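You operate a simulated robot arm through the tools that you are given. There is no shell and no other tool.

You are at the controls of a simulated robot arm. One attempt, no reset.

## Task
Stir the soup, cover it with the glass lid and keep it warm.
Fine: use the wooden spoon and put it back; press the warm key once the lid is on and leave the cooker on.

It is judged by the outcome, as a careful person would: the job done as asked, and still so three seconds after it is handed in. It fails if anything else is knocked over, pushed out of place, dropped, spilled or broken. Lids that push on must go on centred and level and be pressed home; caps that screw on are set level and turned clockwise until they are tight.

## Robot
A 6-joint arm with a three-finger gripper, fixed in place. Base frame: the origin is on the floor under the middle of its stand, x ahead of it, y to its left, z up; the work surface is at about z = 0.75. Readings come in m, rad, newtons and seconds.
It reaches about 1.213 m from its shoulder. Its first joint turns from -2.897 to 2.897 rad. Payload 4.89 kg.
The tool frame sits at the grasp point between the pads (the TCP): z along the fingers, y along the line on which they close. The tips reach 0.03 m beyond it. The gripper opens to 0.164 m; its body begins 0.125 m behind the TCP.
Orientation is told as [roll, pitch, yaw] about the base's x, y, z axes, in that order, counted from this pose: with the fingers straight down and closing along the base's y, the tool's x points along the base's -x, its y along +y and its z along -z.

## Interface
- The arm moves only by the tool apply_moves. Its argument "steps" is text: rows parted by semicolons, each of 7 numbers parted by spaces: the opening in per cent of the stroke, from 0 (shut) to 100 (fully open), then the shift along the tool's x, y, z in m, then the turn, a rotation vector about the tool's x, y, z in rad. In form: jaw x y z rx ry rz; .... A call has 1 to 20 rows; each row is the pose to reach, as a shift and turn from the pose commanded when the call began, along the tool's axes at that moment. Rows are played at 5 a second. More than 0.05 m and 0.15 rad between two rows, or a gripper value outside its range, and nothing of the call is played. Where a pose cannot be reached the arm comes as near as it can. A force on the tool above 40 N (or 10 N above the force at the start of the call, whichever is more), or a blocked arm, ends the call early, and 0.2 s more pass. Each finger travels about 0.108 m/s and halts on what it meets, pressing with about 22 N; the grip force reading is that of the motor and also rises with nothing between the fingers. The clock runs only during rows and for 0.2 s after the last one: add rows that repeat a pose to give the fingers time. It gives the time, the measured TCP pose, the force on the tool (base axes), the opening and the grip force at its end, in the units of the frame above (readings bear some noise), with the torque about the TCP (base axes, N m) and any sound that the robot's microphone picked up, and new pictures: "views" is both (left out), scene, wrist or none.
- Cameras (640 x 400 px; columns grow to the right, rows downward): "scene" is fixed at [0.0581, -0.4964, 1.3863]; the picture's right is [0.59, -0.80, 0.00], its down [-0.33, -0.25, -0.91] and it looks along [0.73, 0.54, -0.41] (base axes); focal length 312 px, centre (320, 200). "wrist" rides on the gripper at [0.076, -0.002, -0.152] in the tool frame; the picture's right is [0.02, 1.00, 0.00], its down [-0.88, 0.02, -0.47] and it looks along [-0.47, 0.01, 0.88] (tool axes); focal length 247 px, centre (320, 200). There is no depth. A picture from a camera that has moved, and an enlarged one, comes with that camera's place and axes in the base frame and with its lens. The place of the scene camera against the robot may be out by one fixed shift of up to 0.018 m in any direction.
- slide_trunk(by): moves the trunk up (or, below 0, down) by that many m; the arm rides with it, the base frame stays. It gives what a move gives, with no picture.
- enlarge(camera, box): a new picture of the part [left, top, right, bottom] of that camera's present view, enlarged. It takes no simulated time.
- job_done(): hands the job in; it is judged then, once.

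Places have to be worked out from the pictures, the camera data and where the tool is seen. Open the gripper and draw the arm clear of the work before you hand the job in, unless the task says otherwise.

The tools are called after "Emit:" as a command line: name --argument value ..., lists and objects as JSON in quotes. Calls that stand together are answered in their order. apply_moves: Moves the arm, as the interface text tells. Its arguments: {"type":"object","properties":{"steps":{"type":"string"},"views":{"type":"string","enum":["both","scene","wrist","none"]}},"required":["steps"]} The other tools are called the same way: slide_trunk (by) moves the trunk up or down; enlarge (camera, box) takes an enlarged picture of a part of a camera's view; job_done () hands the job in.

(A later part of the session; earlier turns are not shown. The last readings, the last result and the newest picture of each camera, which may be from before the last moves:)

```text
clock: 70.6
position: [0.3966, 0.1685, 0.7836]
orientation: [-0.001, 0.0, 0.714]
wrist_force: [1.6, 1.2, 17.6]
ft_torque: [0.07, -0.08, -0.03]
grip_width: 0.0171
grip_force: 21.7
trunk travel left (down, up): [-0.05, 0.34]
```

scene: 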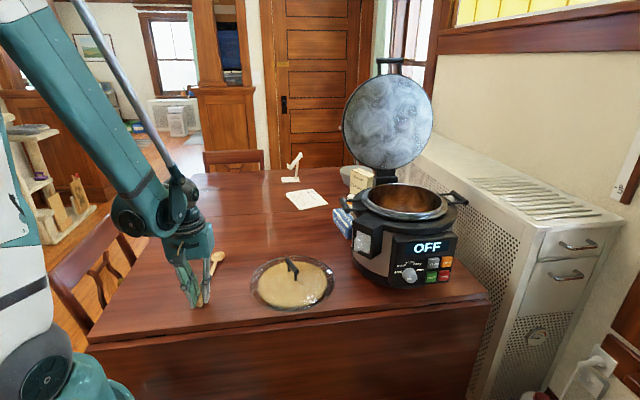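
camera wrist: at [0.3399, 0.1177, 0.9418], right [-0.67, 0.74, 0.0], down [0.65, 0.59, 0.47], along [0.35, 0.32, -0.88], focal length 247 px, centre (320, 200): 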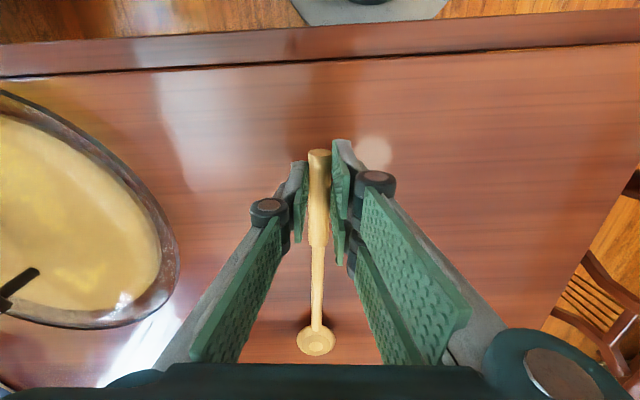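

Contact with the table (17 N), so I back off 1 mm and then release the spoon by opening to 35 %.

Emit:
apply_moves --steps "0 0 0 -0.001 0 0 0; 0 0 0 -0.001 0 0 0; 6 0 0 -0.001 0 0 0; 12 0 0 -0.001 0 0 0; 16 0 0 -0.001 0 0 0; 22 0 0 -0.001 0 0 0; 30 0 0 -0.001 0 0 0; 35 0 0 -0.001 0 0 0; 35 0 0 -0.001 0 0 0" --views "both"

Emit:
enlarge --camera "scene" --box '[150, 230, 270, 320]'

```text
clock: 72.6
position: [0.3978, 0.1704, 0.7823]
orientation: [0.001, -0.001, 0.715]
wrist_force: [0.0, 0.3, 0.6]
ft_torque: [-0.06, 0.03, 0.0]
grip_width: 0.057
grip_force: 0.1
trunk travel left (down, up): [-0.05, 0.34]
camera wrist: at [0.3396, 0.1175, 0.9369], right [-0.67, 0.74, 0.0], down [0.65, 0.59, 0.47], along [0.35, 0.32, -0.88], focal length 247 px, centre (320, 200)
```

scene: 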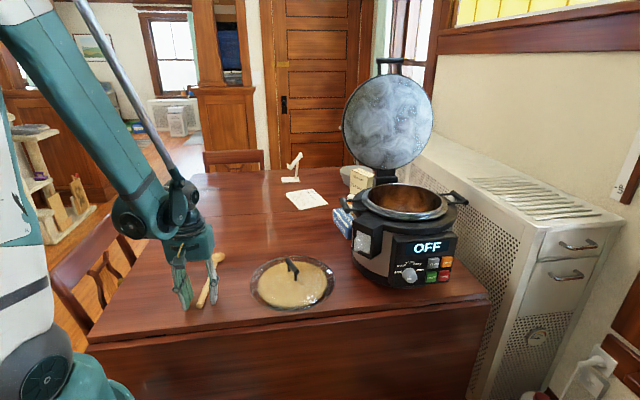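
wrist: 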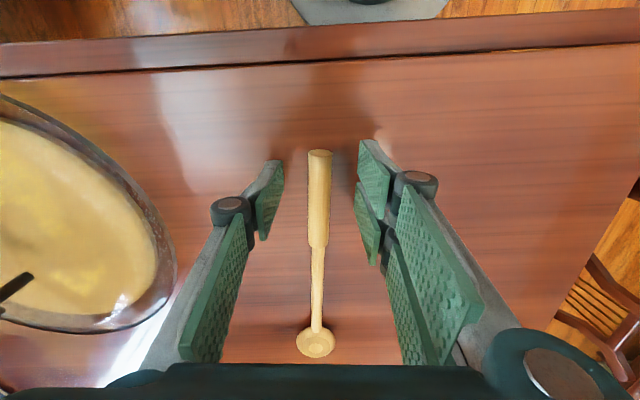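

```text
4.44 times, centred on (210, 275) of scene
camera zoom: at [0.0581, -0.4964, 1.3863], right [0.59, -0.8, 0.0], down [-0.33, -0.25, -0.91], along [0.73, 0.54, -0.41], focal length 1386 px, centre (809, -133)
```

zoom: 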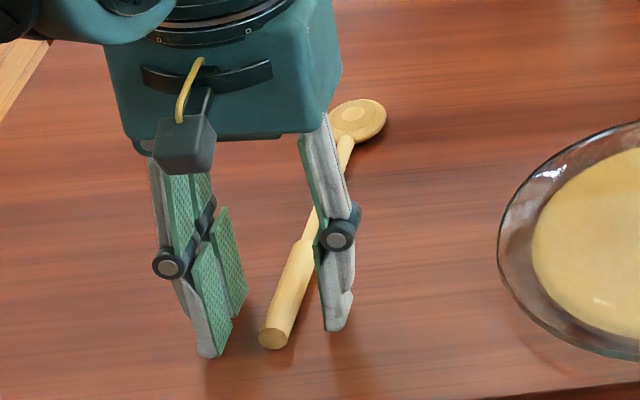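

The spoon lies on the table at its original spot. I rise straight up and look.

Emit:
apply_moves --steps "35 0 0 -0.03 0 0 0; 35 0 0 -0.07 0 0 0; 35 0 0 -0.115 0 0 0; 35 0 0 -0.16 0 0 0; 35 0 0 -0.21 0 0 0; 35 0 0 -0.26 0 0 0; 35 0 0 -0.26 0 0 0" --views "both"

Emit:
enlarge --camera "scene" --box '[180, 230, 350, 330]'

Emit:
enlarge --camera "wrist" --box '[60, 50, 260, 250]'

```text
clock: 74.2
position: [0.3983, 0.1709, 1.0446]
orientation: [-0.001, -0.002, 0.716]
wrist_force: [0.2, 0.2, -1.2]
ft_torque: [-0.02, 0.03, -0.02]
grip_width: 0.0578
grip_force: 0.0
trunk travel left (down, up): [-0.05, 0.34]
camera wrist: at [0.3407, 0.119, 1.1973], right [-0.67, 0.74, 0.0], down [0.65, 0.59, 0.47], along [0.35, 0.32, -0.88], focal length 247 px, centre (320, 200)
```

scene: 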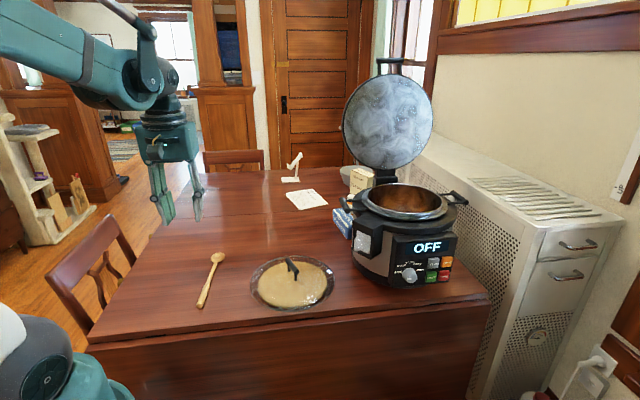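
wrist: 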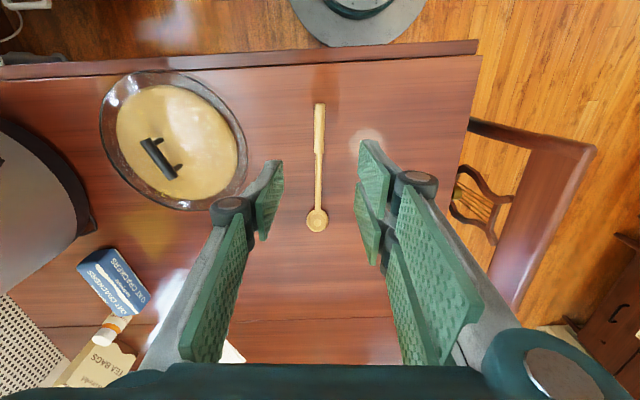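

```text
3.76 times, centred on (265, 280) of scene
camera zoom: at [0.0581, -0.4964, 1.3863], right [0.59, -0.8, 0.0], down [-0.33, -0.25, -0.91], along [0.73, 0.54, -0.41], focal length 1174 px, centre (527, -101)
```

zoom: 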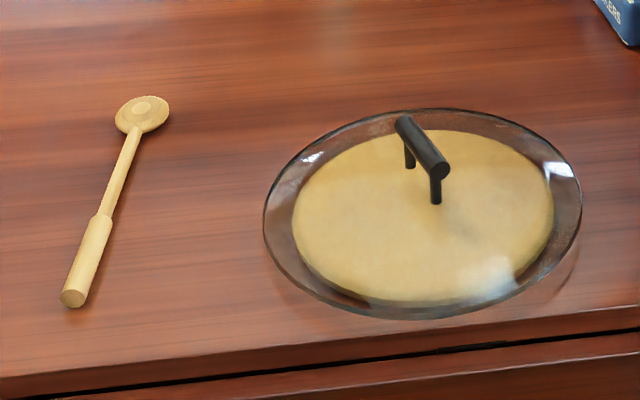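

```text
2.00 times, centred on (160, 150) of wrist
camera zoom: at [0.3407, 0.119, 1.1973], right [-0.67, 0.74, 0.0], down [0.65, 0.59, 0.47], along [0.35, 0.32, -0.88], focal length 494 px, centre (640, 300)
```

zoom: 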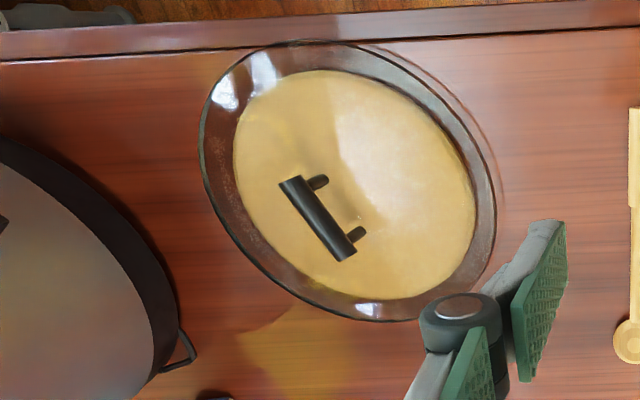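

The spoon is back exactly where it was. Now the lid: its handle bar is centred near [0.607,0.015,0.82] and runs at about 66° to x; I go above it with the gripper yawed to 66°.

Emit:
apply_moves --steps "40 -0.0079 -0.0364 0.0036 0 0 -0.0623; 40 -0.0159 -0.0727 0.0071 0 0 -0.1246; 40 -0.0238 -0.1091 0.0107 0 0 -0.1869; 40 -0.0318 -0.1454 0.0143 0 0 -0.2491; 40 -0.0397 -0.1818 0.0179 0 0 -0.3114; 40 -0.0477 -0.2181 0.0214 0 0 -0.3737; 40 -0.0556 -0.2545 0.025 0 0 -0.436; 40 -0.0556 -0.2545 0.025 0 0 -0.436" --views "both"

Emit:
enlarge --camera "wrist" --box '[220, 60, 420, 260]'

```text
clock: 76.0
position: [0.6061, 0.0143, 1.018]
orientation: [-0.001, 0.0, 1.153]
wrist_force: [-0.8, 1.0, 0.1]
ft_torque: [-0.05, -0.06, -0.01]
grip_width: 0.0657
grip_force: 0.1
trunk travel left (down, up): [-0.05, 0.34]
camera wrist: at [0.5757, -0.057, 1.1719], right [-0.92, 0.39, 0.0], down [0.34, 0.81, 0.47], along [0.18, 0.44, -0.88], focal length 247 px, centre (320, 200)
```

scene: 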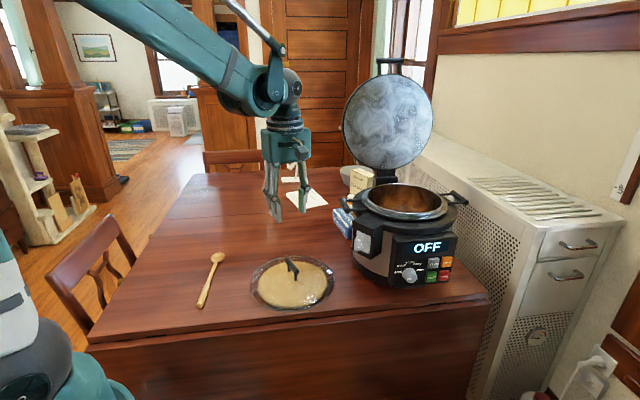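
wrist: 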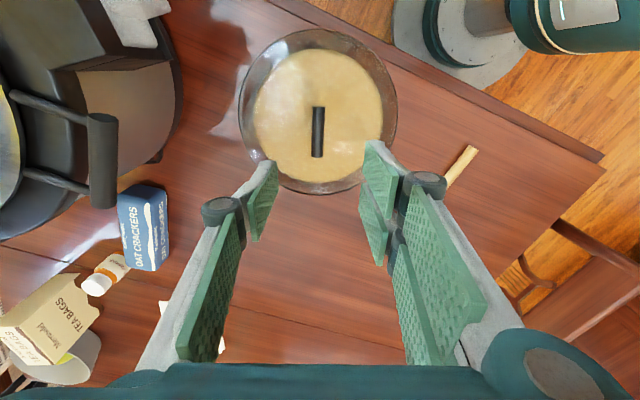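

```text
2.00 times, centred on (320, 160) of wrist
camera zoom: at [0.5757, -0.057, 1.1719], right [-0.92, 0.39, 0.0], down [0.34, 0.81, 0.47], along [0.18, 0.44, -0.88], focal length 494 px, centre (320, 280)
```

zoom: 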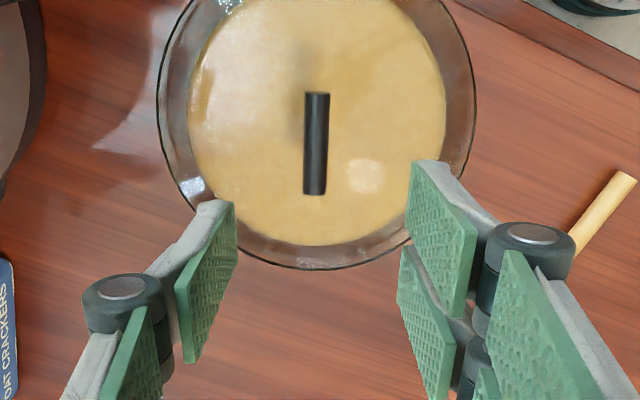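

The bar is aligned with the tool (within a degree) and centred within ~3 mm; bar axis z≈0.813. I descend to 4 cm above the grasp height with a small lateral correction.

Emit:
apply_moves --steps "40 0 -0.0025 0.04 0 0 0; 40 0 -0.0025 0.08 0 0 0; 40 0 -0.0025 0.12 0 0 0; 40 0 -0.0025 0.15 0 0 0; 40 0 -0.0025 0.15 0 0 0" --views "both"

Emit:
enlarge --camera "wrist" --box '[220, 90, 420, 290]'

Emit:
enlarge --camera "scene" --box '[230, 190, 350, 320]'

```text
clock: 77.2
position: [0.6094, 0.0121, 0.8688]
orientation: [0.0, 0.0, 1.151]
wrist_force: [0.3, -0.1, -0.2]
ft_torque: [-0.01, -0.01, -0.03]
grip_width: 0.0654
grip_force: 0.0
trunk travel left (down, up): [-0.05, 0.34]
camera wrist: at [0.5787, -0.0579, 1.0214], right [-0.92, 0.39, 0.0], down [0.34, 0.81, 0.47], along [0.18, 0.44, -0.88], focal length 247 px, centre (320, 200)
```

scene: 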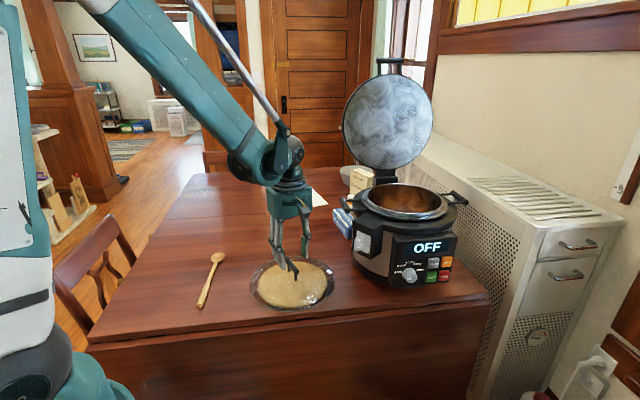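
wrist: 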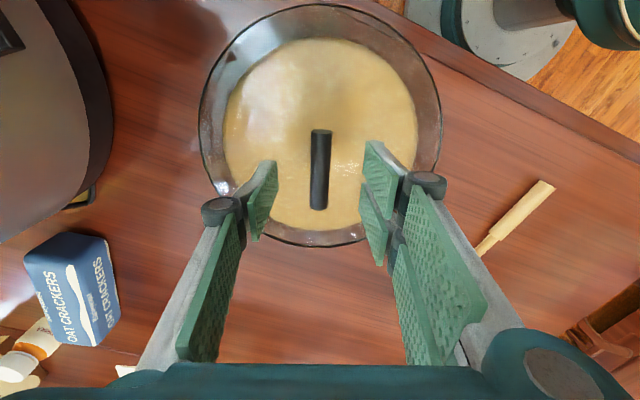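

```text
2.00 times, centred on (320, 190) of wrist
camera zoom: at [0.5787, -0.0579, 1.0214], right [-0.92, 0.39, 0.0], down [0.34, 0.81, 0.47], along [0.18, 0.44, -0.88], focal length 494 px, centre (320, 220)
```

zoom: 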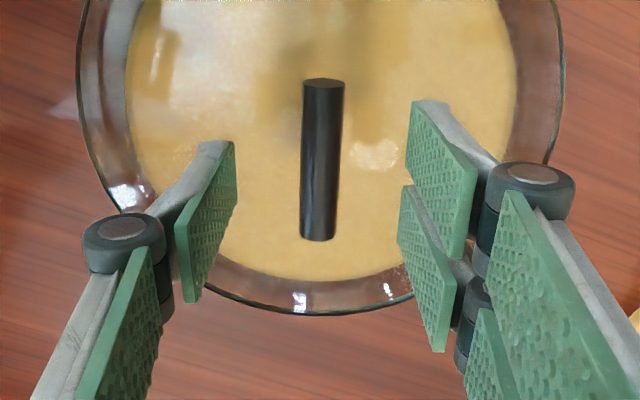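

```text
3.08 times, centred on (290, 255) of scene
camera zoom: at [0.0581, -0.4964, 1.3863], right [0.59, -0.8, 0.0], down [-0.33, -0.25, -0.91], along [0.73, 0.54, -0.41], focal length 959 px, centre (412, 31)
```

zoom: 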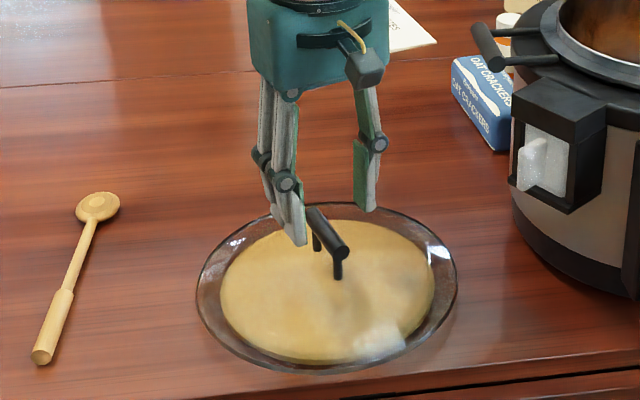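

The bar is centred between the fingers (axis about z=0.82). I descend 37 mm so the tips pass about 15 mm below the bar axis, still clear of the glass.

Emit:
apply_moves --steps "40 0 0 0.012 0 0 0; 40 0 0 0.024 0 0 0; 40 0 0 0.032 0 0 0; 40 0 0 0.037 0 0 0; 40 0 0 0.037 0 0 0" --views "both"

Emit:
enlarge --camera "scene" --box '[250, 220, 340, 310]'

Emit:
enlarge --camera "wrist" --box '[220, 90, 420, 290]'

```text
clock: 78.4
position: [0.6084, 0.0134, 0.8324]
orientation: [0.0, 0.0, 1.151]
wrist_force: [-0.4, 0.6, -0.2]
ft_torque: [0.02, -0.03, -0.02]
grip_width: 0.0656
grip_force: 0.1
trunk travel left (down, up): [-0.05, 0.34]
camera wrist: at [0.5784, -0.0578, 0.9851], right [-0.92, 0.39, 0.0], down [0.34, 0.81, 0.47], along [0.18, 0.44, -0.88], focal length 247 px, centre (320, 200)
```

scene: 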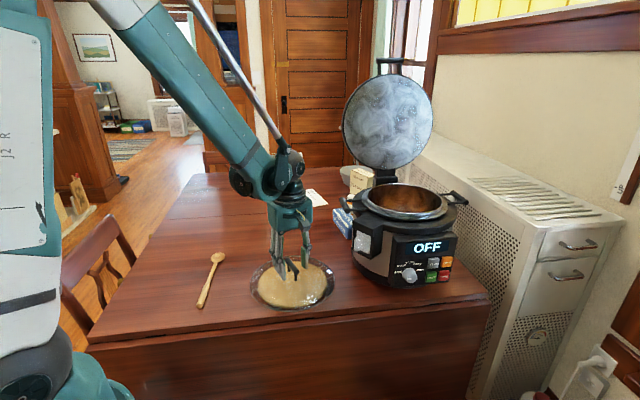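
wrist: 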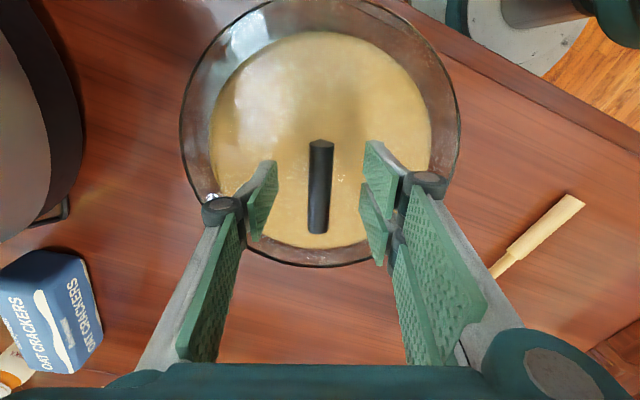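

```text
4.44 times, centred on (295, 265) of scene
camera zoom: at [0.0581, -0.4964, 1.3863], right [0.59, -0.8, 0.0], down [-0.33, -0.25, -0.91], along [0.73, 0.54, -0.41], focal length 1386 px, centre (431, -89)
```

zoom: 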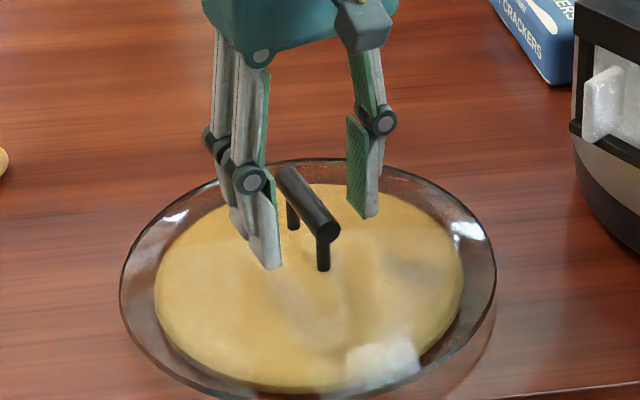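

```text
2.00 times, centred on (320, 190) of wrist
camera zoom: at [0.5784, -0.0578, 0.9851], right [-0.92, 0.39, 0.0], down [0.34, 0.81, 0.47], along [0.18, 0.44, -0.88], focal length 494 px, centre (320, 220)
```

zoom: 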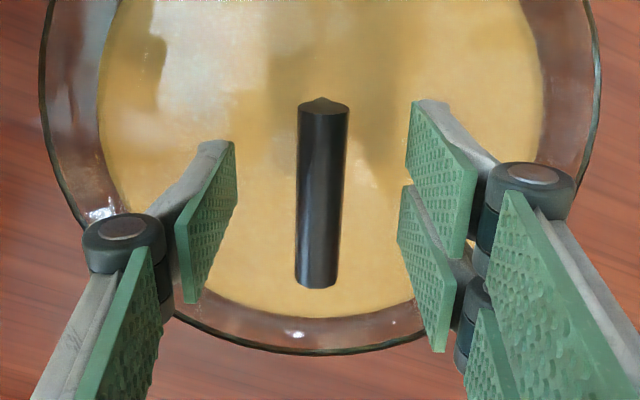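

The bar is between the pads about 10 mm beyond the TCP. I close on it.

Emit:
apply_moves --steps "30 0 0 0 0 0 0; 22 0 0 0 0 0 0; 15 0 0 0 0 0 0; 8 0 0 0 0 0 0; 0 0 0 0 0 0 0; 0 0 0 0 0 0 0; 0 0 0 0 0 0 0" --views "both"

Emit:
enlarge --camera "scene" --box '[250, 220, 340, 310]'

```text
clock: 80.0
position: [0.6098, 0.0132, 0.8324]
orientation: [0.0, -0.002, 1.152]
wrist_force: [-0.1, 0.6, 0.9]
ft_torque: [0.02, 0.02, -0.05]
grip_width: 0.0169
grip_force: 21.7
trunk travel left (down, up): [-0.05, 0.34]
camera wrist: at [0.5783, -0.0578, 0.9851], right [-0.92, 0.39, 0.0], down [0.34, 0.81, 0.47], along [0.18, 0.44, -0.88], focal length 247 px, centre (320, 200)
```

scene: 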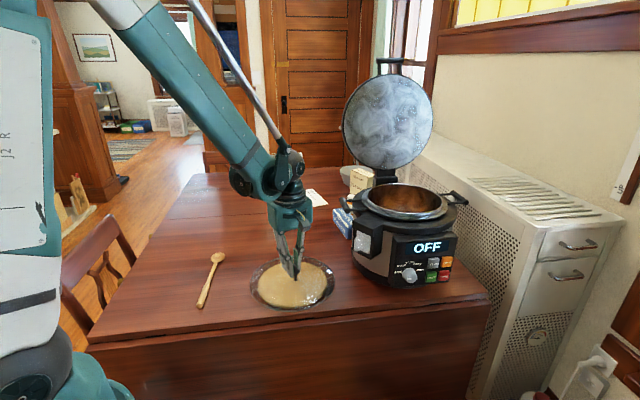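
wrist: 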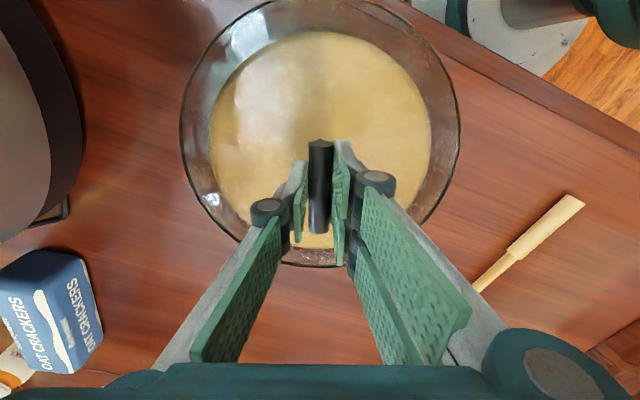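

```text
4.44 times, centred on (295, 265) of scene
camera zoom: at [0.0581, -0.4964, 1.3863], right [0.59, -0.8, 0.0], down [-0.33, -0.25, -0.91], along [0.73, 0.54, -0.41], focal length 1386 px, centre (431, -89)
```

zoom: 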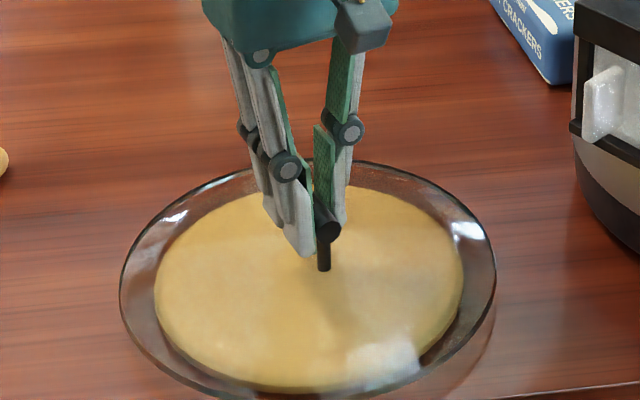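

Handle gripped (0.0169). I lift the lid slowly by 10 cm and check that only the glass lid comes along and hangs level.

Emit:
apply_moves --steps "0 0 0 -0.005 0 0 0; 0 0 0 -0.015 0 0 0; 0 0 0 -0.03 0 0 0; 0 0 0 -0.05 0 0 0; 0 0 0 -0.075 0 0 0; 0 0 0 -0.1 0 0 0; 0 0 0 -0.1 0 0 0; 0 0 0 -0.1 0 0 0" --views "both"

Emit:
enlarge --camera "scene" --box '[230, 180, 360, 320]'

```text
clock: 81.8
position: [0.6093, 0.0125, 0.9308]
orientation: [0.001, 0.0, 1.152]
wrist_force: [0.7, 0.2, -3.7]
ft_torque: [-0.02, -0.01, -0.01]
grip_width: 0.0171
grip_force: 22.1
trunk travel left (down, up): [-0.05, 0.34]
camera wrist: at [0.5787, -0.0582, 1.0852], right [-0.92, 0.39, 0.0], down [0.34, 0.81, 0.47], along [0.18, 0.44, -0.88], focal length 247 px, centre (320, 200)
```

scene: 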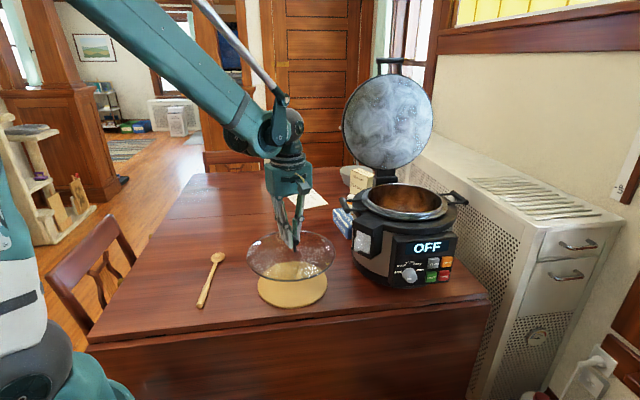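
wrist: 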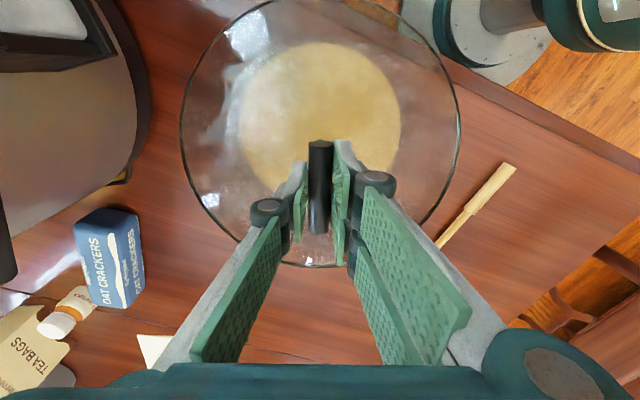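

```text
2.86 times, centred on (295, 250) of scene
camera zoom: at [0.0581, -0.4964, 1.3863], right [0.59, -0.8, 0.0], down [-0.33, -0.25, -0.91], along [0.73, 0.54, -0.41], focal length 891 px, centre (391, 57)
```

zoom: 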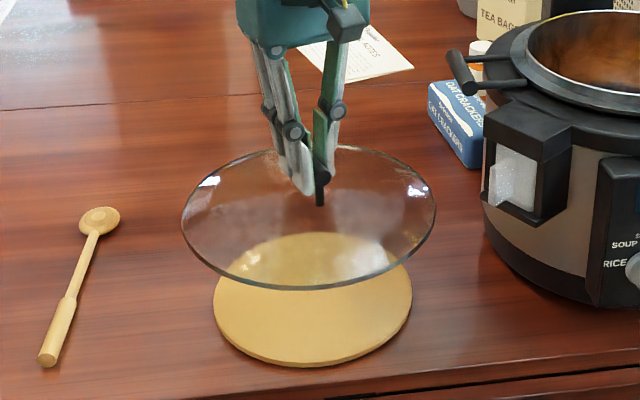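

The lid came up alone (weight ≈4 N) and hangs level; the cork trivet stayed. I raise it to z≈1.20, then carry it over the pot centre while turning to yaw 35° so the gripper's camera points away from the hinged lid.

Emit:
apply_moves --steps "0 0 0 -0.0383 0 0 0; 0 0 0 -0.0766 0 0 0; 0 0 0 -0.1149 0 0 0; 0 0 0 -0.1531 0 0 0; 0 0 0 -0.1914 0 0 0; 0 0 0 -0.2297 0 0 0; 0 0 0 -0.268 0 0 0; 0 0.0067 -0.0305 -0.268 0 0 0.0492; 0 0.0135 -0.061 -0.268 0 0 0.0984; 0 0.0202 -0.0915 -0.268 0 0 0.1475; 0 0.027 -0.122 -0.268 0 0 0.1967; 0 0.0337 -0.1525 -0.268 0 0 0.2459; 0 0.0405 -0.1829 -0.268 0 0 0.2951; 0 0.0472 -0.2134 -0.268 0 0 0.3443; 0 0.054 -0.2439 -0.268 0 0 0.3935; 0 0.0607 -0.2744 -0.268 0 0 0.4426; 0 0.0675 -0.3049 -0.268 0 0 0.4918; 0 0.0742 -0.3354 -0.268 0 0 0.541; 0 0.0742 -0.3354 -0.268 0 0 0.541; 0 0.0742 -0.3354 -0.268 0 0 0.541" --views "both"

Emit:
enlarge --camera "scene" --box '[320, 80, 500, 260]'

Emit:
enlarge --camera "wrist" --box '[160, 0, 480, 280]'

```text
clock: 86.0
position: [0.8856, -0.1922, 1.1998]
orientation: [0.001, -0.002, 0.61]
wrist_force: [-0.2, -0.7, -4.4]
ft_torque: [0.0, 0.07, 0.01]
grip_width: 0.0169
grip_force: 21.9
trunk travel left (down, up): [-0.05, 0.34]
camera wrist: at [0.8231, -0.2373, 1.353], right [-0.59, 0.81, 0.0], down [0.71, 0.52, 0.47], along [0.38, 0.28, -0.88], focal length 247 px, centre (320, 200)
```

scene: 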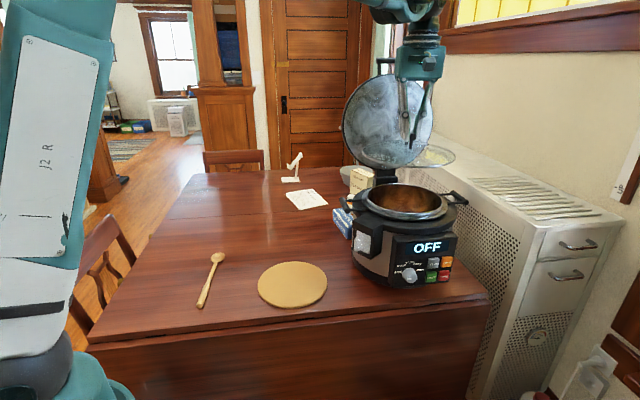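
wrist: 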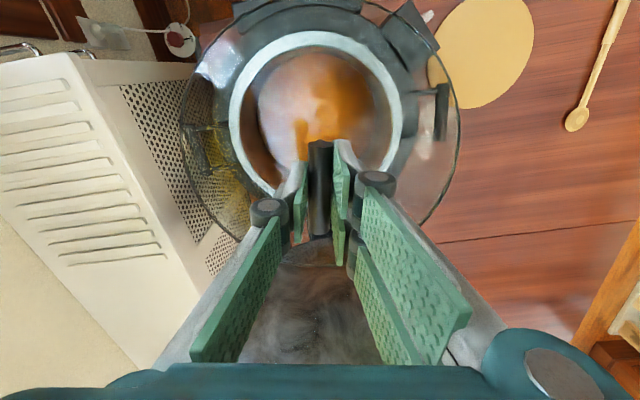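

```text
2.22 times, centred on (410, 170) of scene
camera zoom: at [0.0581, -0.4964, 1.3863], right [0.59, -0.8, 0.0], down [-0.33, -0.25, -0.91], along [0.73, 0.54, -0.41], focal length 693 px, centre (120, 267)
```

zoom: 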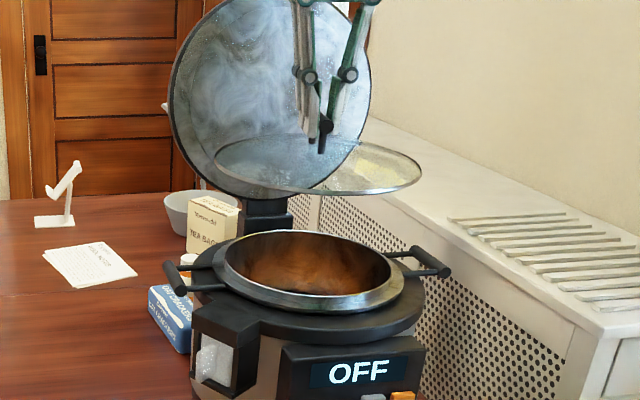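

```text
1.43 times, centred on (320, 140) of wrist
camera zoom: at [0.8231, -0.2373, 1.353], right [-0.59, 0.81, 0.0], down [0.71, 0.52, 0.47], along [0.38, 0.28, -0.88], focal length 353 px, centre (320, 286)
```

zoom: 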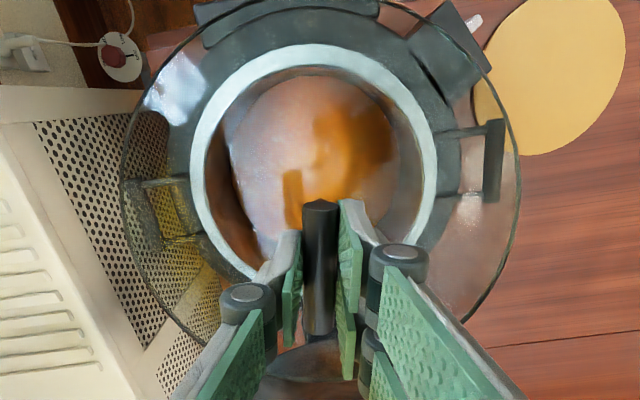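

The lid is above the pot. I enlarge the wrist view to compare the lid's centre with the pot's flange ring precisely.

Emit:
enlarge --camera "wrist" --box '[220, 10, 420, 135]'

Emit:
enlarge --camera "wrist" --box '[220, 100, 420, 225]'

```text
3.20 times, centred on (320, 72) of wrist
camera zoom: at [0.8231, -0.2373, 1.353], right [-0.59, 0.81, 0.0], down [0.71, 0.52, 0.47], along [0.38, 0.28, -0.88], focal length 790 px, centre (320, 608)
```

zoom: 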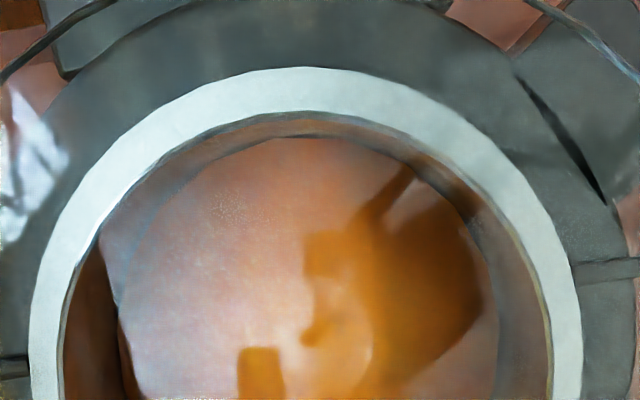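

```text
3.20 times, centred on (320, 162) of wrist
camera zoom: at [0.8231, -0.2373, 1.353], right [-0.59, 0.81, 0.0], down [0.71, 0.52, 0.47], along [0.38, 0.28, -0.88], focal length 790 px, centre (320, 320)
```

zoom: 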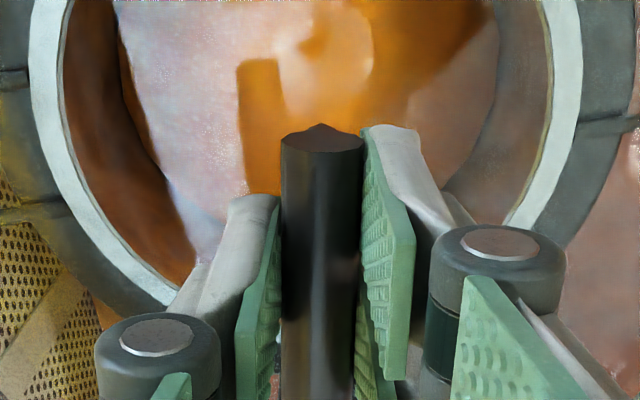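

The pot centre is about 6–7 mm off from the lid centre in +x and 2 mm in −y. I correct that and lower to about 3 cm above contact.

Emit:
apply_moves --steps "0 -0.0019 -0.0025 0.015 0 0 0; 0 -0.0038 -0.0051 0.03 0 0 0; 0 -0.0038 -0.0051 0.05 0 0 0; 0 -0.0038 -0.0051 0.07 0 0 0; 0 -0.0038 -0.0051 0.085 0 0 0; 0 -0.0038 -0.0051 0.1 0 0 0; 0 -0.0038 -0.0051 0.1 0 0 0; 0 -0.0038 -0.0051 0.1 0 0 0" --views "both"

Emit:
enlarge --camera "scene" --box '[320, 120, 500, 260]'

Emit:
enlarge --camera "wrist" --box '[160, 0, 480, 200]'

```text
clock: 87.8
position: [0.891, -0.1941, 1.1003]
orientation: [0.0, 0.0, 0.612]
wrist_force: [-0.8, 0.1, -4.9]
ft_torque: [-0.02, 0.01, 0.0]
grip_width: 0.0173
grip_force: 21.8
trunk travel left (down, up): [-0.05, 0.34]
camera wrist: at [0.8283, -0.2388, 1.2525], right [-0.59, 0.81, 0.0], down [0.71, 0.52, 0.47], along [0.38, 0.28, -0.88], focal length 247 px, centre (320, 200)
```

scene: 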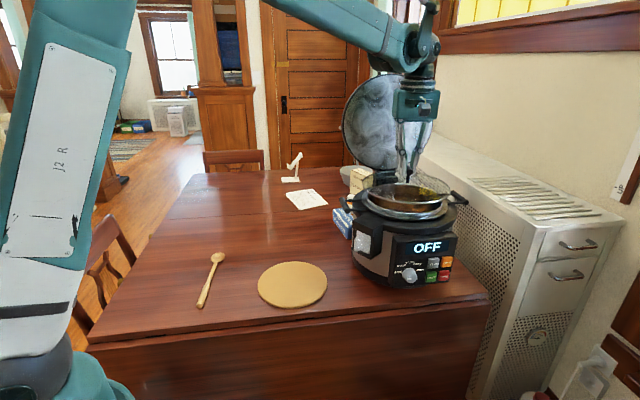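
wrist: 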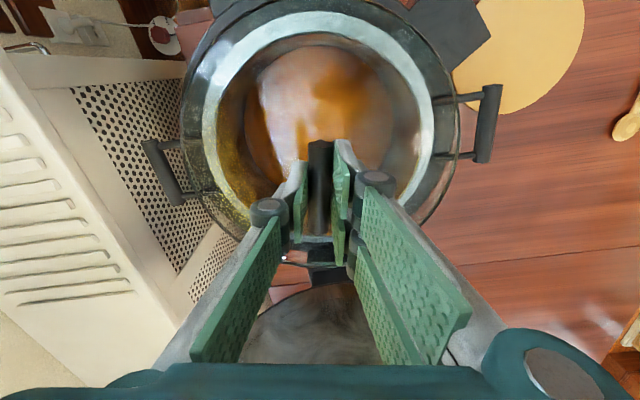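

```text
2.86 times, centred on (410, 190) of scene
camera zoom: at [0.0581, -0.4964, 1.3863], right [0.59, -0.8, 0.0], down [-0.33, -0.25, -0.91], along [0.73, 0.54, -0.41], focal length 891 px, centre (63, 229)
```

zoom: 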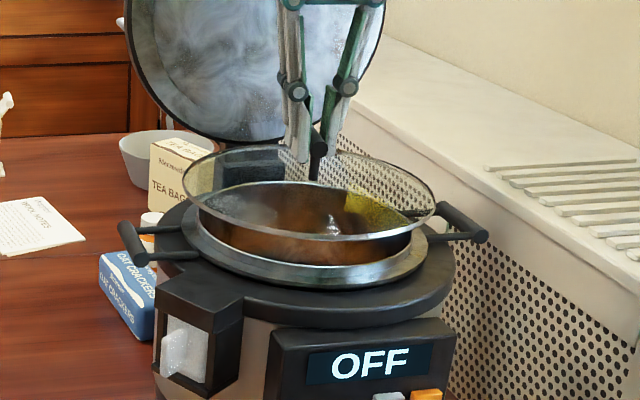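

```text
2.00 times, centred on (320, 100) of wrist
camera zoom: at [0.8283, -0.2388, 1.2525], right [-0.59, 0.81, 0.0], down [0.71, 0.52, 0.47], along [0.38, 0.28, -0.88], focal length 494 px, centre (320, 400)
```

zoom: 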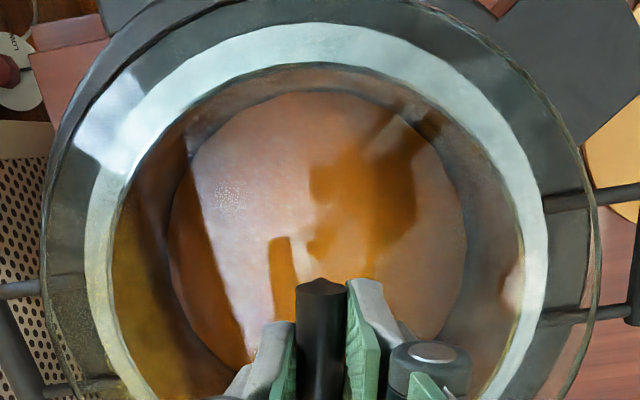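

Lid and flange line up within 1–2 mm across, and within a few mm fore-aft. I shift 2 mm forward and lower further to TCP z=1.080.

Emit:
apply_moves --steps "0 -0.001 -0.0005 0.005 0 0 0; 0 -0.002 -0.001 0.01 0 0 0; 0 -0.002 -0.001 0.015 0 0 0; 0 -0.002 -0.001 0.02 0 0 0; 0 -0.002 -0.001 0.02 0 0 0" --views "both"

Emit:
enlarge --camera "scene" --box '[335, 150, 475, 237]'

Emit:
enlarge --camera "wrist" --box '[160, 0, 480, 200]'

```text
clock: 89.0
position: [0.8934, -0.1927, 1.0811]
orientation: [0.001, 0.0, 0.612]
wrist_force: [-0.3, 0.9, -4.7]
ft_torque: [-0.02, 0.01, 0.01]
grip_width: 0.0172
grip_force: 22.0
trunk travel left (down, up): [-0.05, 0.34]
camera wrist: at [0.8306, -0.2383, 1.2326], right [-0.59, 0.81, 0.0], down [0.71, 0.52, 0.47], along [0.38, 0.28, -0.88], focal length 247 px, centre (320, 200)
```

scene: 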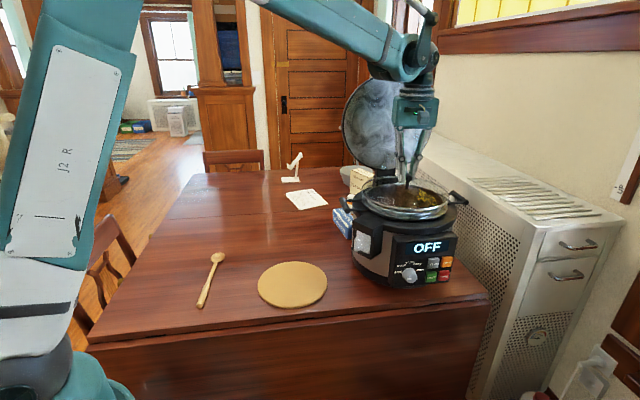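
wrist: 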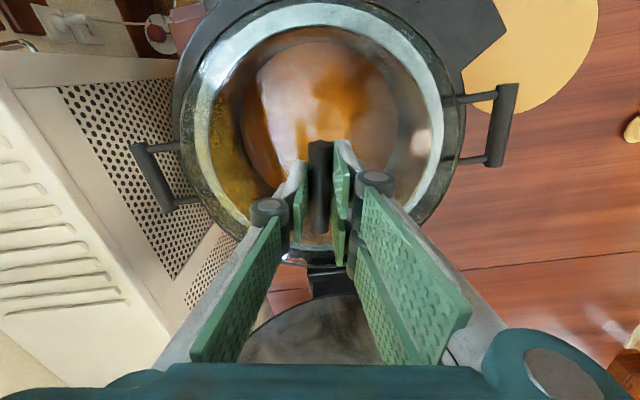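

```text
4.57 times, centred on (405, 194) of scene
camera zoom: at [0.0581, -0.4964, 1.3863], right [0.59, -0.8, 0.0], down [-0.33, -0.25, -0.91], along [0.73, 0.54, -0.41], focal length 1425 px, centre (-69, 230)
```

zoom: 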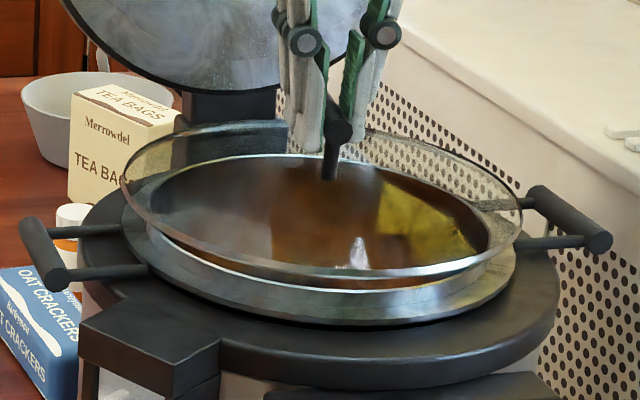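

```text
2.00 times, centred on (320, 100) of wrist
camera zoom: at [0.8306, -0.2383, 1.2326], right [-0.59, 0.81, 0.0], down [0.71, 0.52, 0.47], along [0.38, 0.28, -0.88], focal length 494 px, centre (320, 400)
```

zoom: 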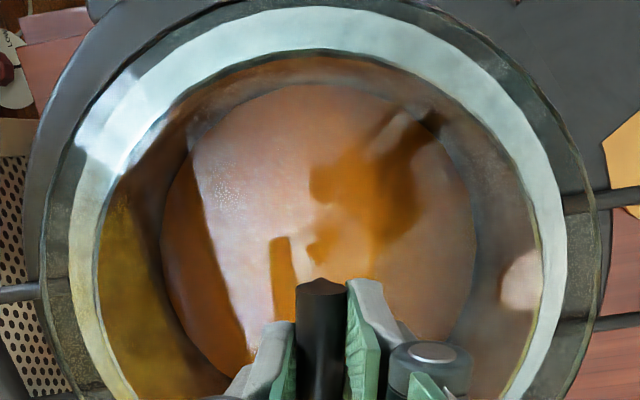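

The lid hovers roughly 1.5–2 cm above the rim. I enlarge the scene view to check that it is level.

Emit:
enlarge --camera "scene" --box '[350, 165, 460, 234]'

Emit:
enlarge --camera "scene" --box '[350, 170, 405, 230]'

Emit:
enlarge --camera "scene" --box '[405, 170, 460, 230]'

```text
5.80 times, centred on (405, 200) of scene
camera zoom: at [0.0581, -0.4964, 1.3863], right [0.59, -0.8, 0.0], down [-0.33, -0.25, -0.91], along [0.73, 0.54, -0.41], focal length 1808 px, centre (-173, 203)
```

zoom: 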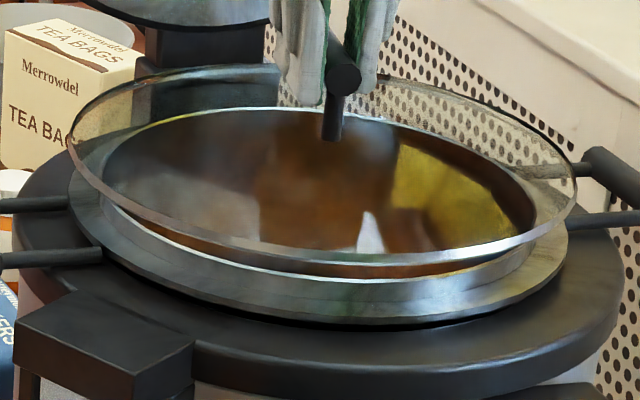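

```text
6.67 times, centred on (378, 200) of scene
camera zoom: at [0.0581, -0.4964, 1.3863], right [0.59, -0.8, 0.0], down [-0.33, -0.25, -0.91], along [0.73, 0.54, -0.41], focal length 2079 px, centre (-63, 200)
```

zoom: 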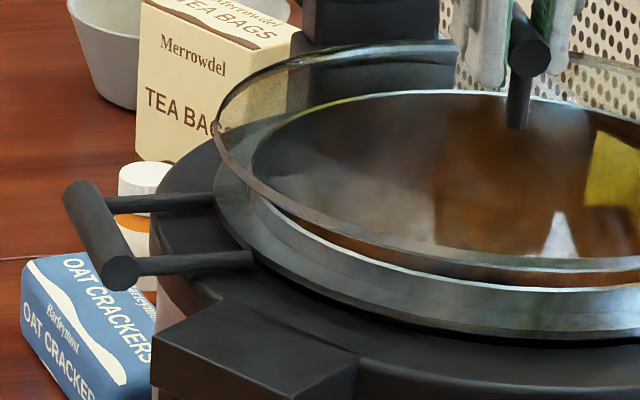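

```text
6.67 times, centred on (432, 200) of scene
camera zoom: at [0.0581, -0.4964, 1.3863], right [0.59, -0.8, 0.0], down [-0.33, -0.25, -0.91], along [0.73, 0.54, -0.41], focal length 2079 px, centre (-430, 200)
```

zoom: 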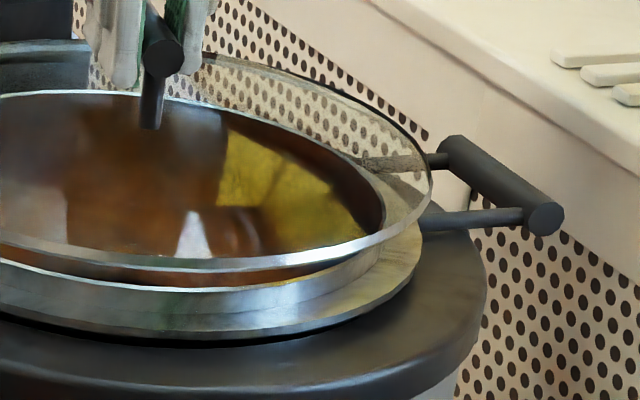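

The lid is level with and parallel to the flange and centred within ~3 mm; contact should come near TCP z≈1.058. I lower 15 mm with a tiny centring shift.

Emit:
apply_moves --steps "0 -0.0006 -0.0005 0.004 0 0 0; 0 -0.0012 -0.001 0.008 0 0 0; 0 -0.0012 -0.001 0.012 0 0 0; 0 -0.0012 -0.001 0.015 0 0 0; 0 -0.0012 -0.001 0.015 0 0 0" --views "scene"

Emit:
enlarge --camera "scene" --box '[350, 165, 460, 234]'

```text
clock: 90.2
position: [0.8952, -0.1935, 1.0657]
orientation: [-0.001, 0.0, 0.611]
wrist_force: [0.7, 0.3, -4.9]
ft_torque: [0.02, 0.05, 0.02]
grip_width: 0.0171
grip_force: 22.1
trunk travel left (down, up): [-0.05, 0.34]
```

scene: 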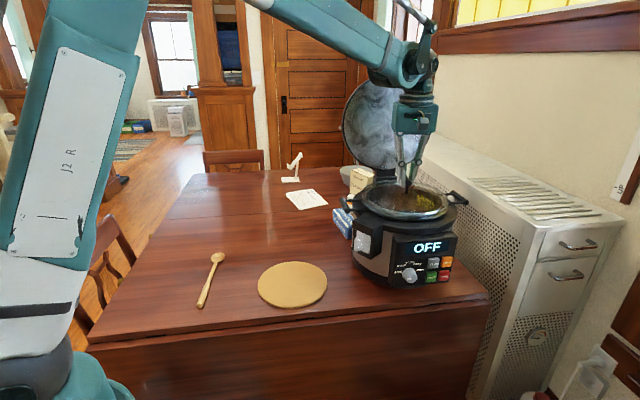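

```text
5.80 times, centred on (405, 200) of scene
camera zoom: at [0.0581, -0.4964, 1.3863], right [0.59, -0.8, 0.0], down [-0.33, -0.25, -0.91], along [0.73, 0.54, -0.41], focal length 1808 px, centre (-173, 203)
```

zoom: 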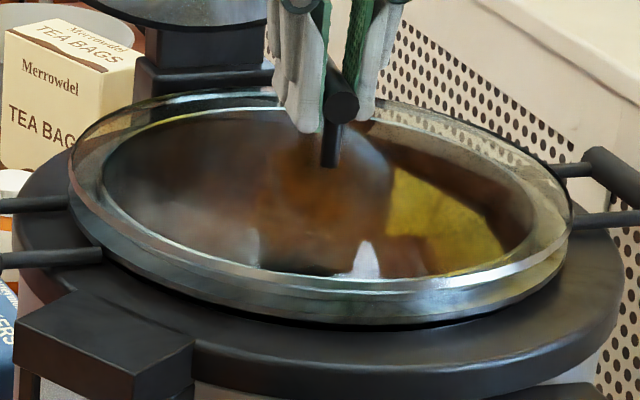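

Alignment remains good and there's about 7–8 mm left by the estimate. I lower in 2 mm steps and read the force.

Emit:
apply_moves --steps "0 0 0 0.002 0 0 0; 0 0 0 0.004 0 0 0; 0 0 0 0.005 0 0 0; 0 0 0 0.005 0 0 0" --views "none"

```text
clock: 91.2
position: [0.8952, -0.1936, 1.0603]
orientation: [0.0, 0.0, 0.611]
wrist_force: [3.8, -3.2, 13.3]
ft_torque: [-0.01, -0.09, -0.01]
grip_width: 0.0171
grip_force: 22.0
trunk travel left (down, up): [-0.05, 0.34]
```

Contact was felt (≈18 N change) at z≈1.060, with a slight sideways push toward +x/−y. I look at the scene before adjusting.

Emit:
enlarge --camera "scene" --box '[350, 165, 460, 234]'

Emit:
enlarge --camera "wrist" --box '[160, 0, 480, 200]'

```text
5.80 times, centred on (405, 200) of scene
camera zoom: at [0.0581, -0.4964, 1.3863], right [0.59, -0.8, 0.0], down [-0.33, -0.25, -0.91], along [0.73, 0.54, -0.41], focal length 1808 px, centre (-173, 203)
```

zoom: 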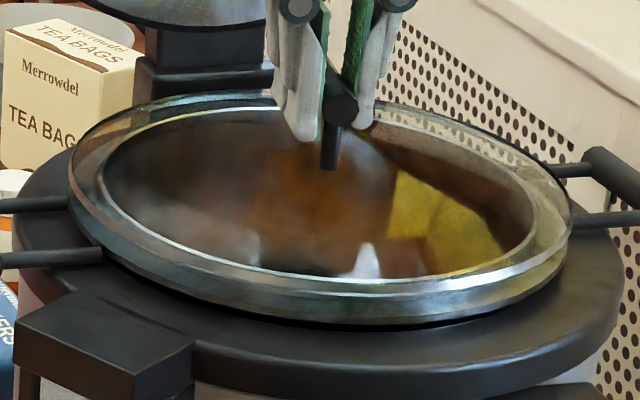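

```text
2.00 times, centred on (320, 100) of wrist
camera zoom: at [0.8317, -0.2387, 1.2131], right [-0.59, 0.81, 0.0], down [0.71, 0.52, 0.47], along [0.38, 0.28, -0.88], focal length 494 px, centre (320, 400)
```

zoom: 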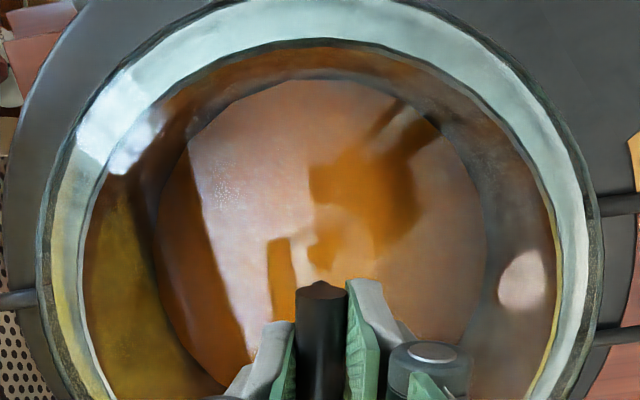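

The lid rests on the rim, symmetric sideways (gaps 12 vs 11 px). I check the far side of the ring too.

Emit:
enlarge --camera "wrist" --box '[160, 150, 480, 350]'

Emit:
enlarge --camera "wrist" --box '[160, 0, 320, 100]'

Emit:
enlarge --camera "wrist" --box '[320, 0, 480, 100]'

```text
2.00 times, centred on (320, 250) of wrist
camera zoom: at [0.8317, -0.2387, 1.2131], right [-0.59, 0.81, 0.0], down [0.71, 0.52, 0.47], along [0.38, 0.28, -0.88], focal length 494 px, centre (320, 100)
```

zoom: 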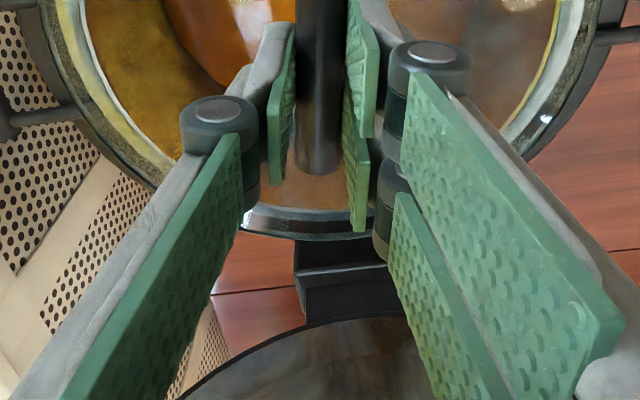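

```text
4.00 times, centred on (240, 50) of wrist
camera zoom: at [0.8317, -0.2387, 1.2131], right [-0.59, 0.81, 0.0], down [0.71, 0.52, 0.47], along [0.38, 0.28, -0.88], focal length 988 px, centre (640, 800)
```

zoom: 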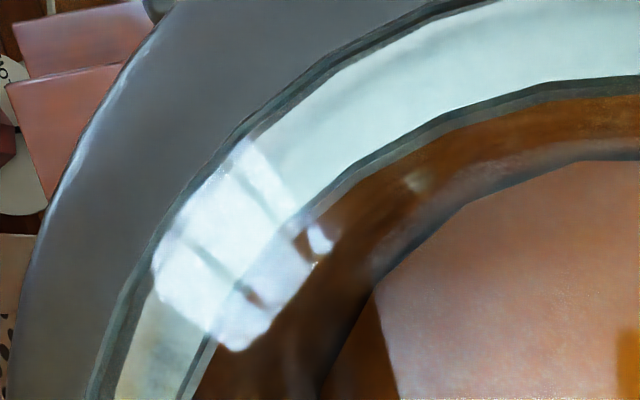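

```text
4.00 times, centred on (400, 50) of wrist
camera zoom: at [0.8317, -0.2387, 1.2131], right [-0.59, 0.81, 0.0], down [0.71, 0.52, 0.47], along [0.38, 0.28, -0.88], focal length 988 px, centre (0, 800)
```

zoom: 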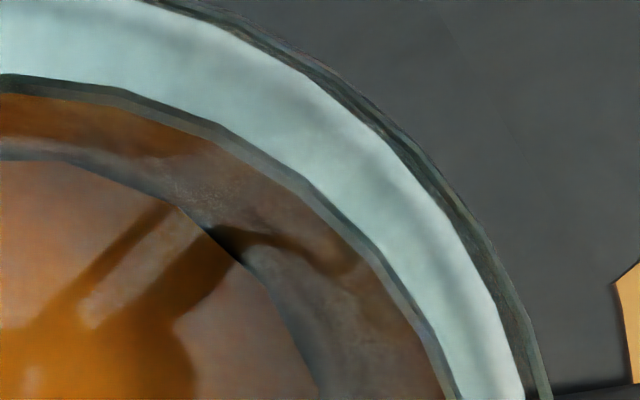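

The lid looks centred within about 2 mm and level. I relieve the pressure by 2 mm of upward motion and check the force before releasing.

Emit:
apply_moves --steps "0 0 0 -0.001 0 0 0; 0 0 0 -0.002 0 0 0; 0 0 0 -0.002 0 0 0" --views "none"

```text
clock: 92.0
position: [0.8954, -0.1926, 1.0621]
orientation: [0.0, 0.001, 0.611]
wrist_force: [0.7, 0.3, -4.2]
ft_torque: [-0.02, 0.0, 0.02]
grip_width: 0.017
grip_force: 22.0
trunk travel left (down, up): [-0.05, 0.34]
```

It just lifted off; I lower 1 mm for a light contact, then open the gripper slowly.

Emit:
apply_moves --steps "0 0 0 0.0005 0 0 0; 0 0 0 0.001 0 0 0; 0 0 0 0.001 0 0 0" --views "none"

```text
clock: 92.8
position: [0.8945, -0.1938, 1.0606]
orientation: [-0.001, 0.0, 0.61]
wrist_force: [0.2, -0.1, -3.8]
ft_torque: [0.0, -0.01, 0.01]
grip_width: 0.0171
grip_force: 22.0
trunk travel left (down, up): [-0.05, 0.34]
```

Emit:
apply_moves --steps "0 0 0 0.0005 0 0 0; 0 0 0 0.001 0 0 0; 0 0 0 0.001 0 0 0" --views "none"

```text
clock: 93.6
position: [0.8938, -0.1923, 1.0611]
orientation: [0.001, -0.001, 0.611]
wrist_force: [2.6, 0.3, 1.9]
ft_torque: [0.0, 0.02, 0.06]
grip_width: 0.0171
grip_force: 21.8
trunk travel left (down, up): [-0.05, 0.34]
```

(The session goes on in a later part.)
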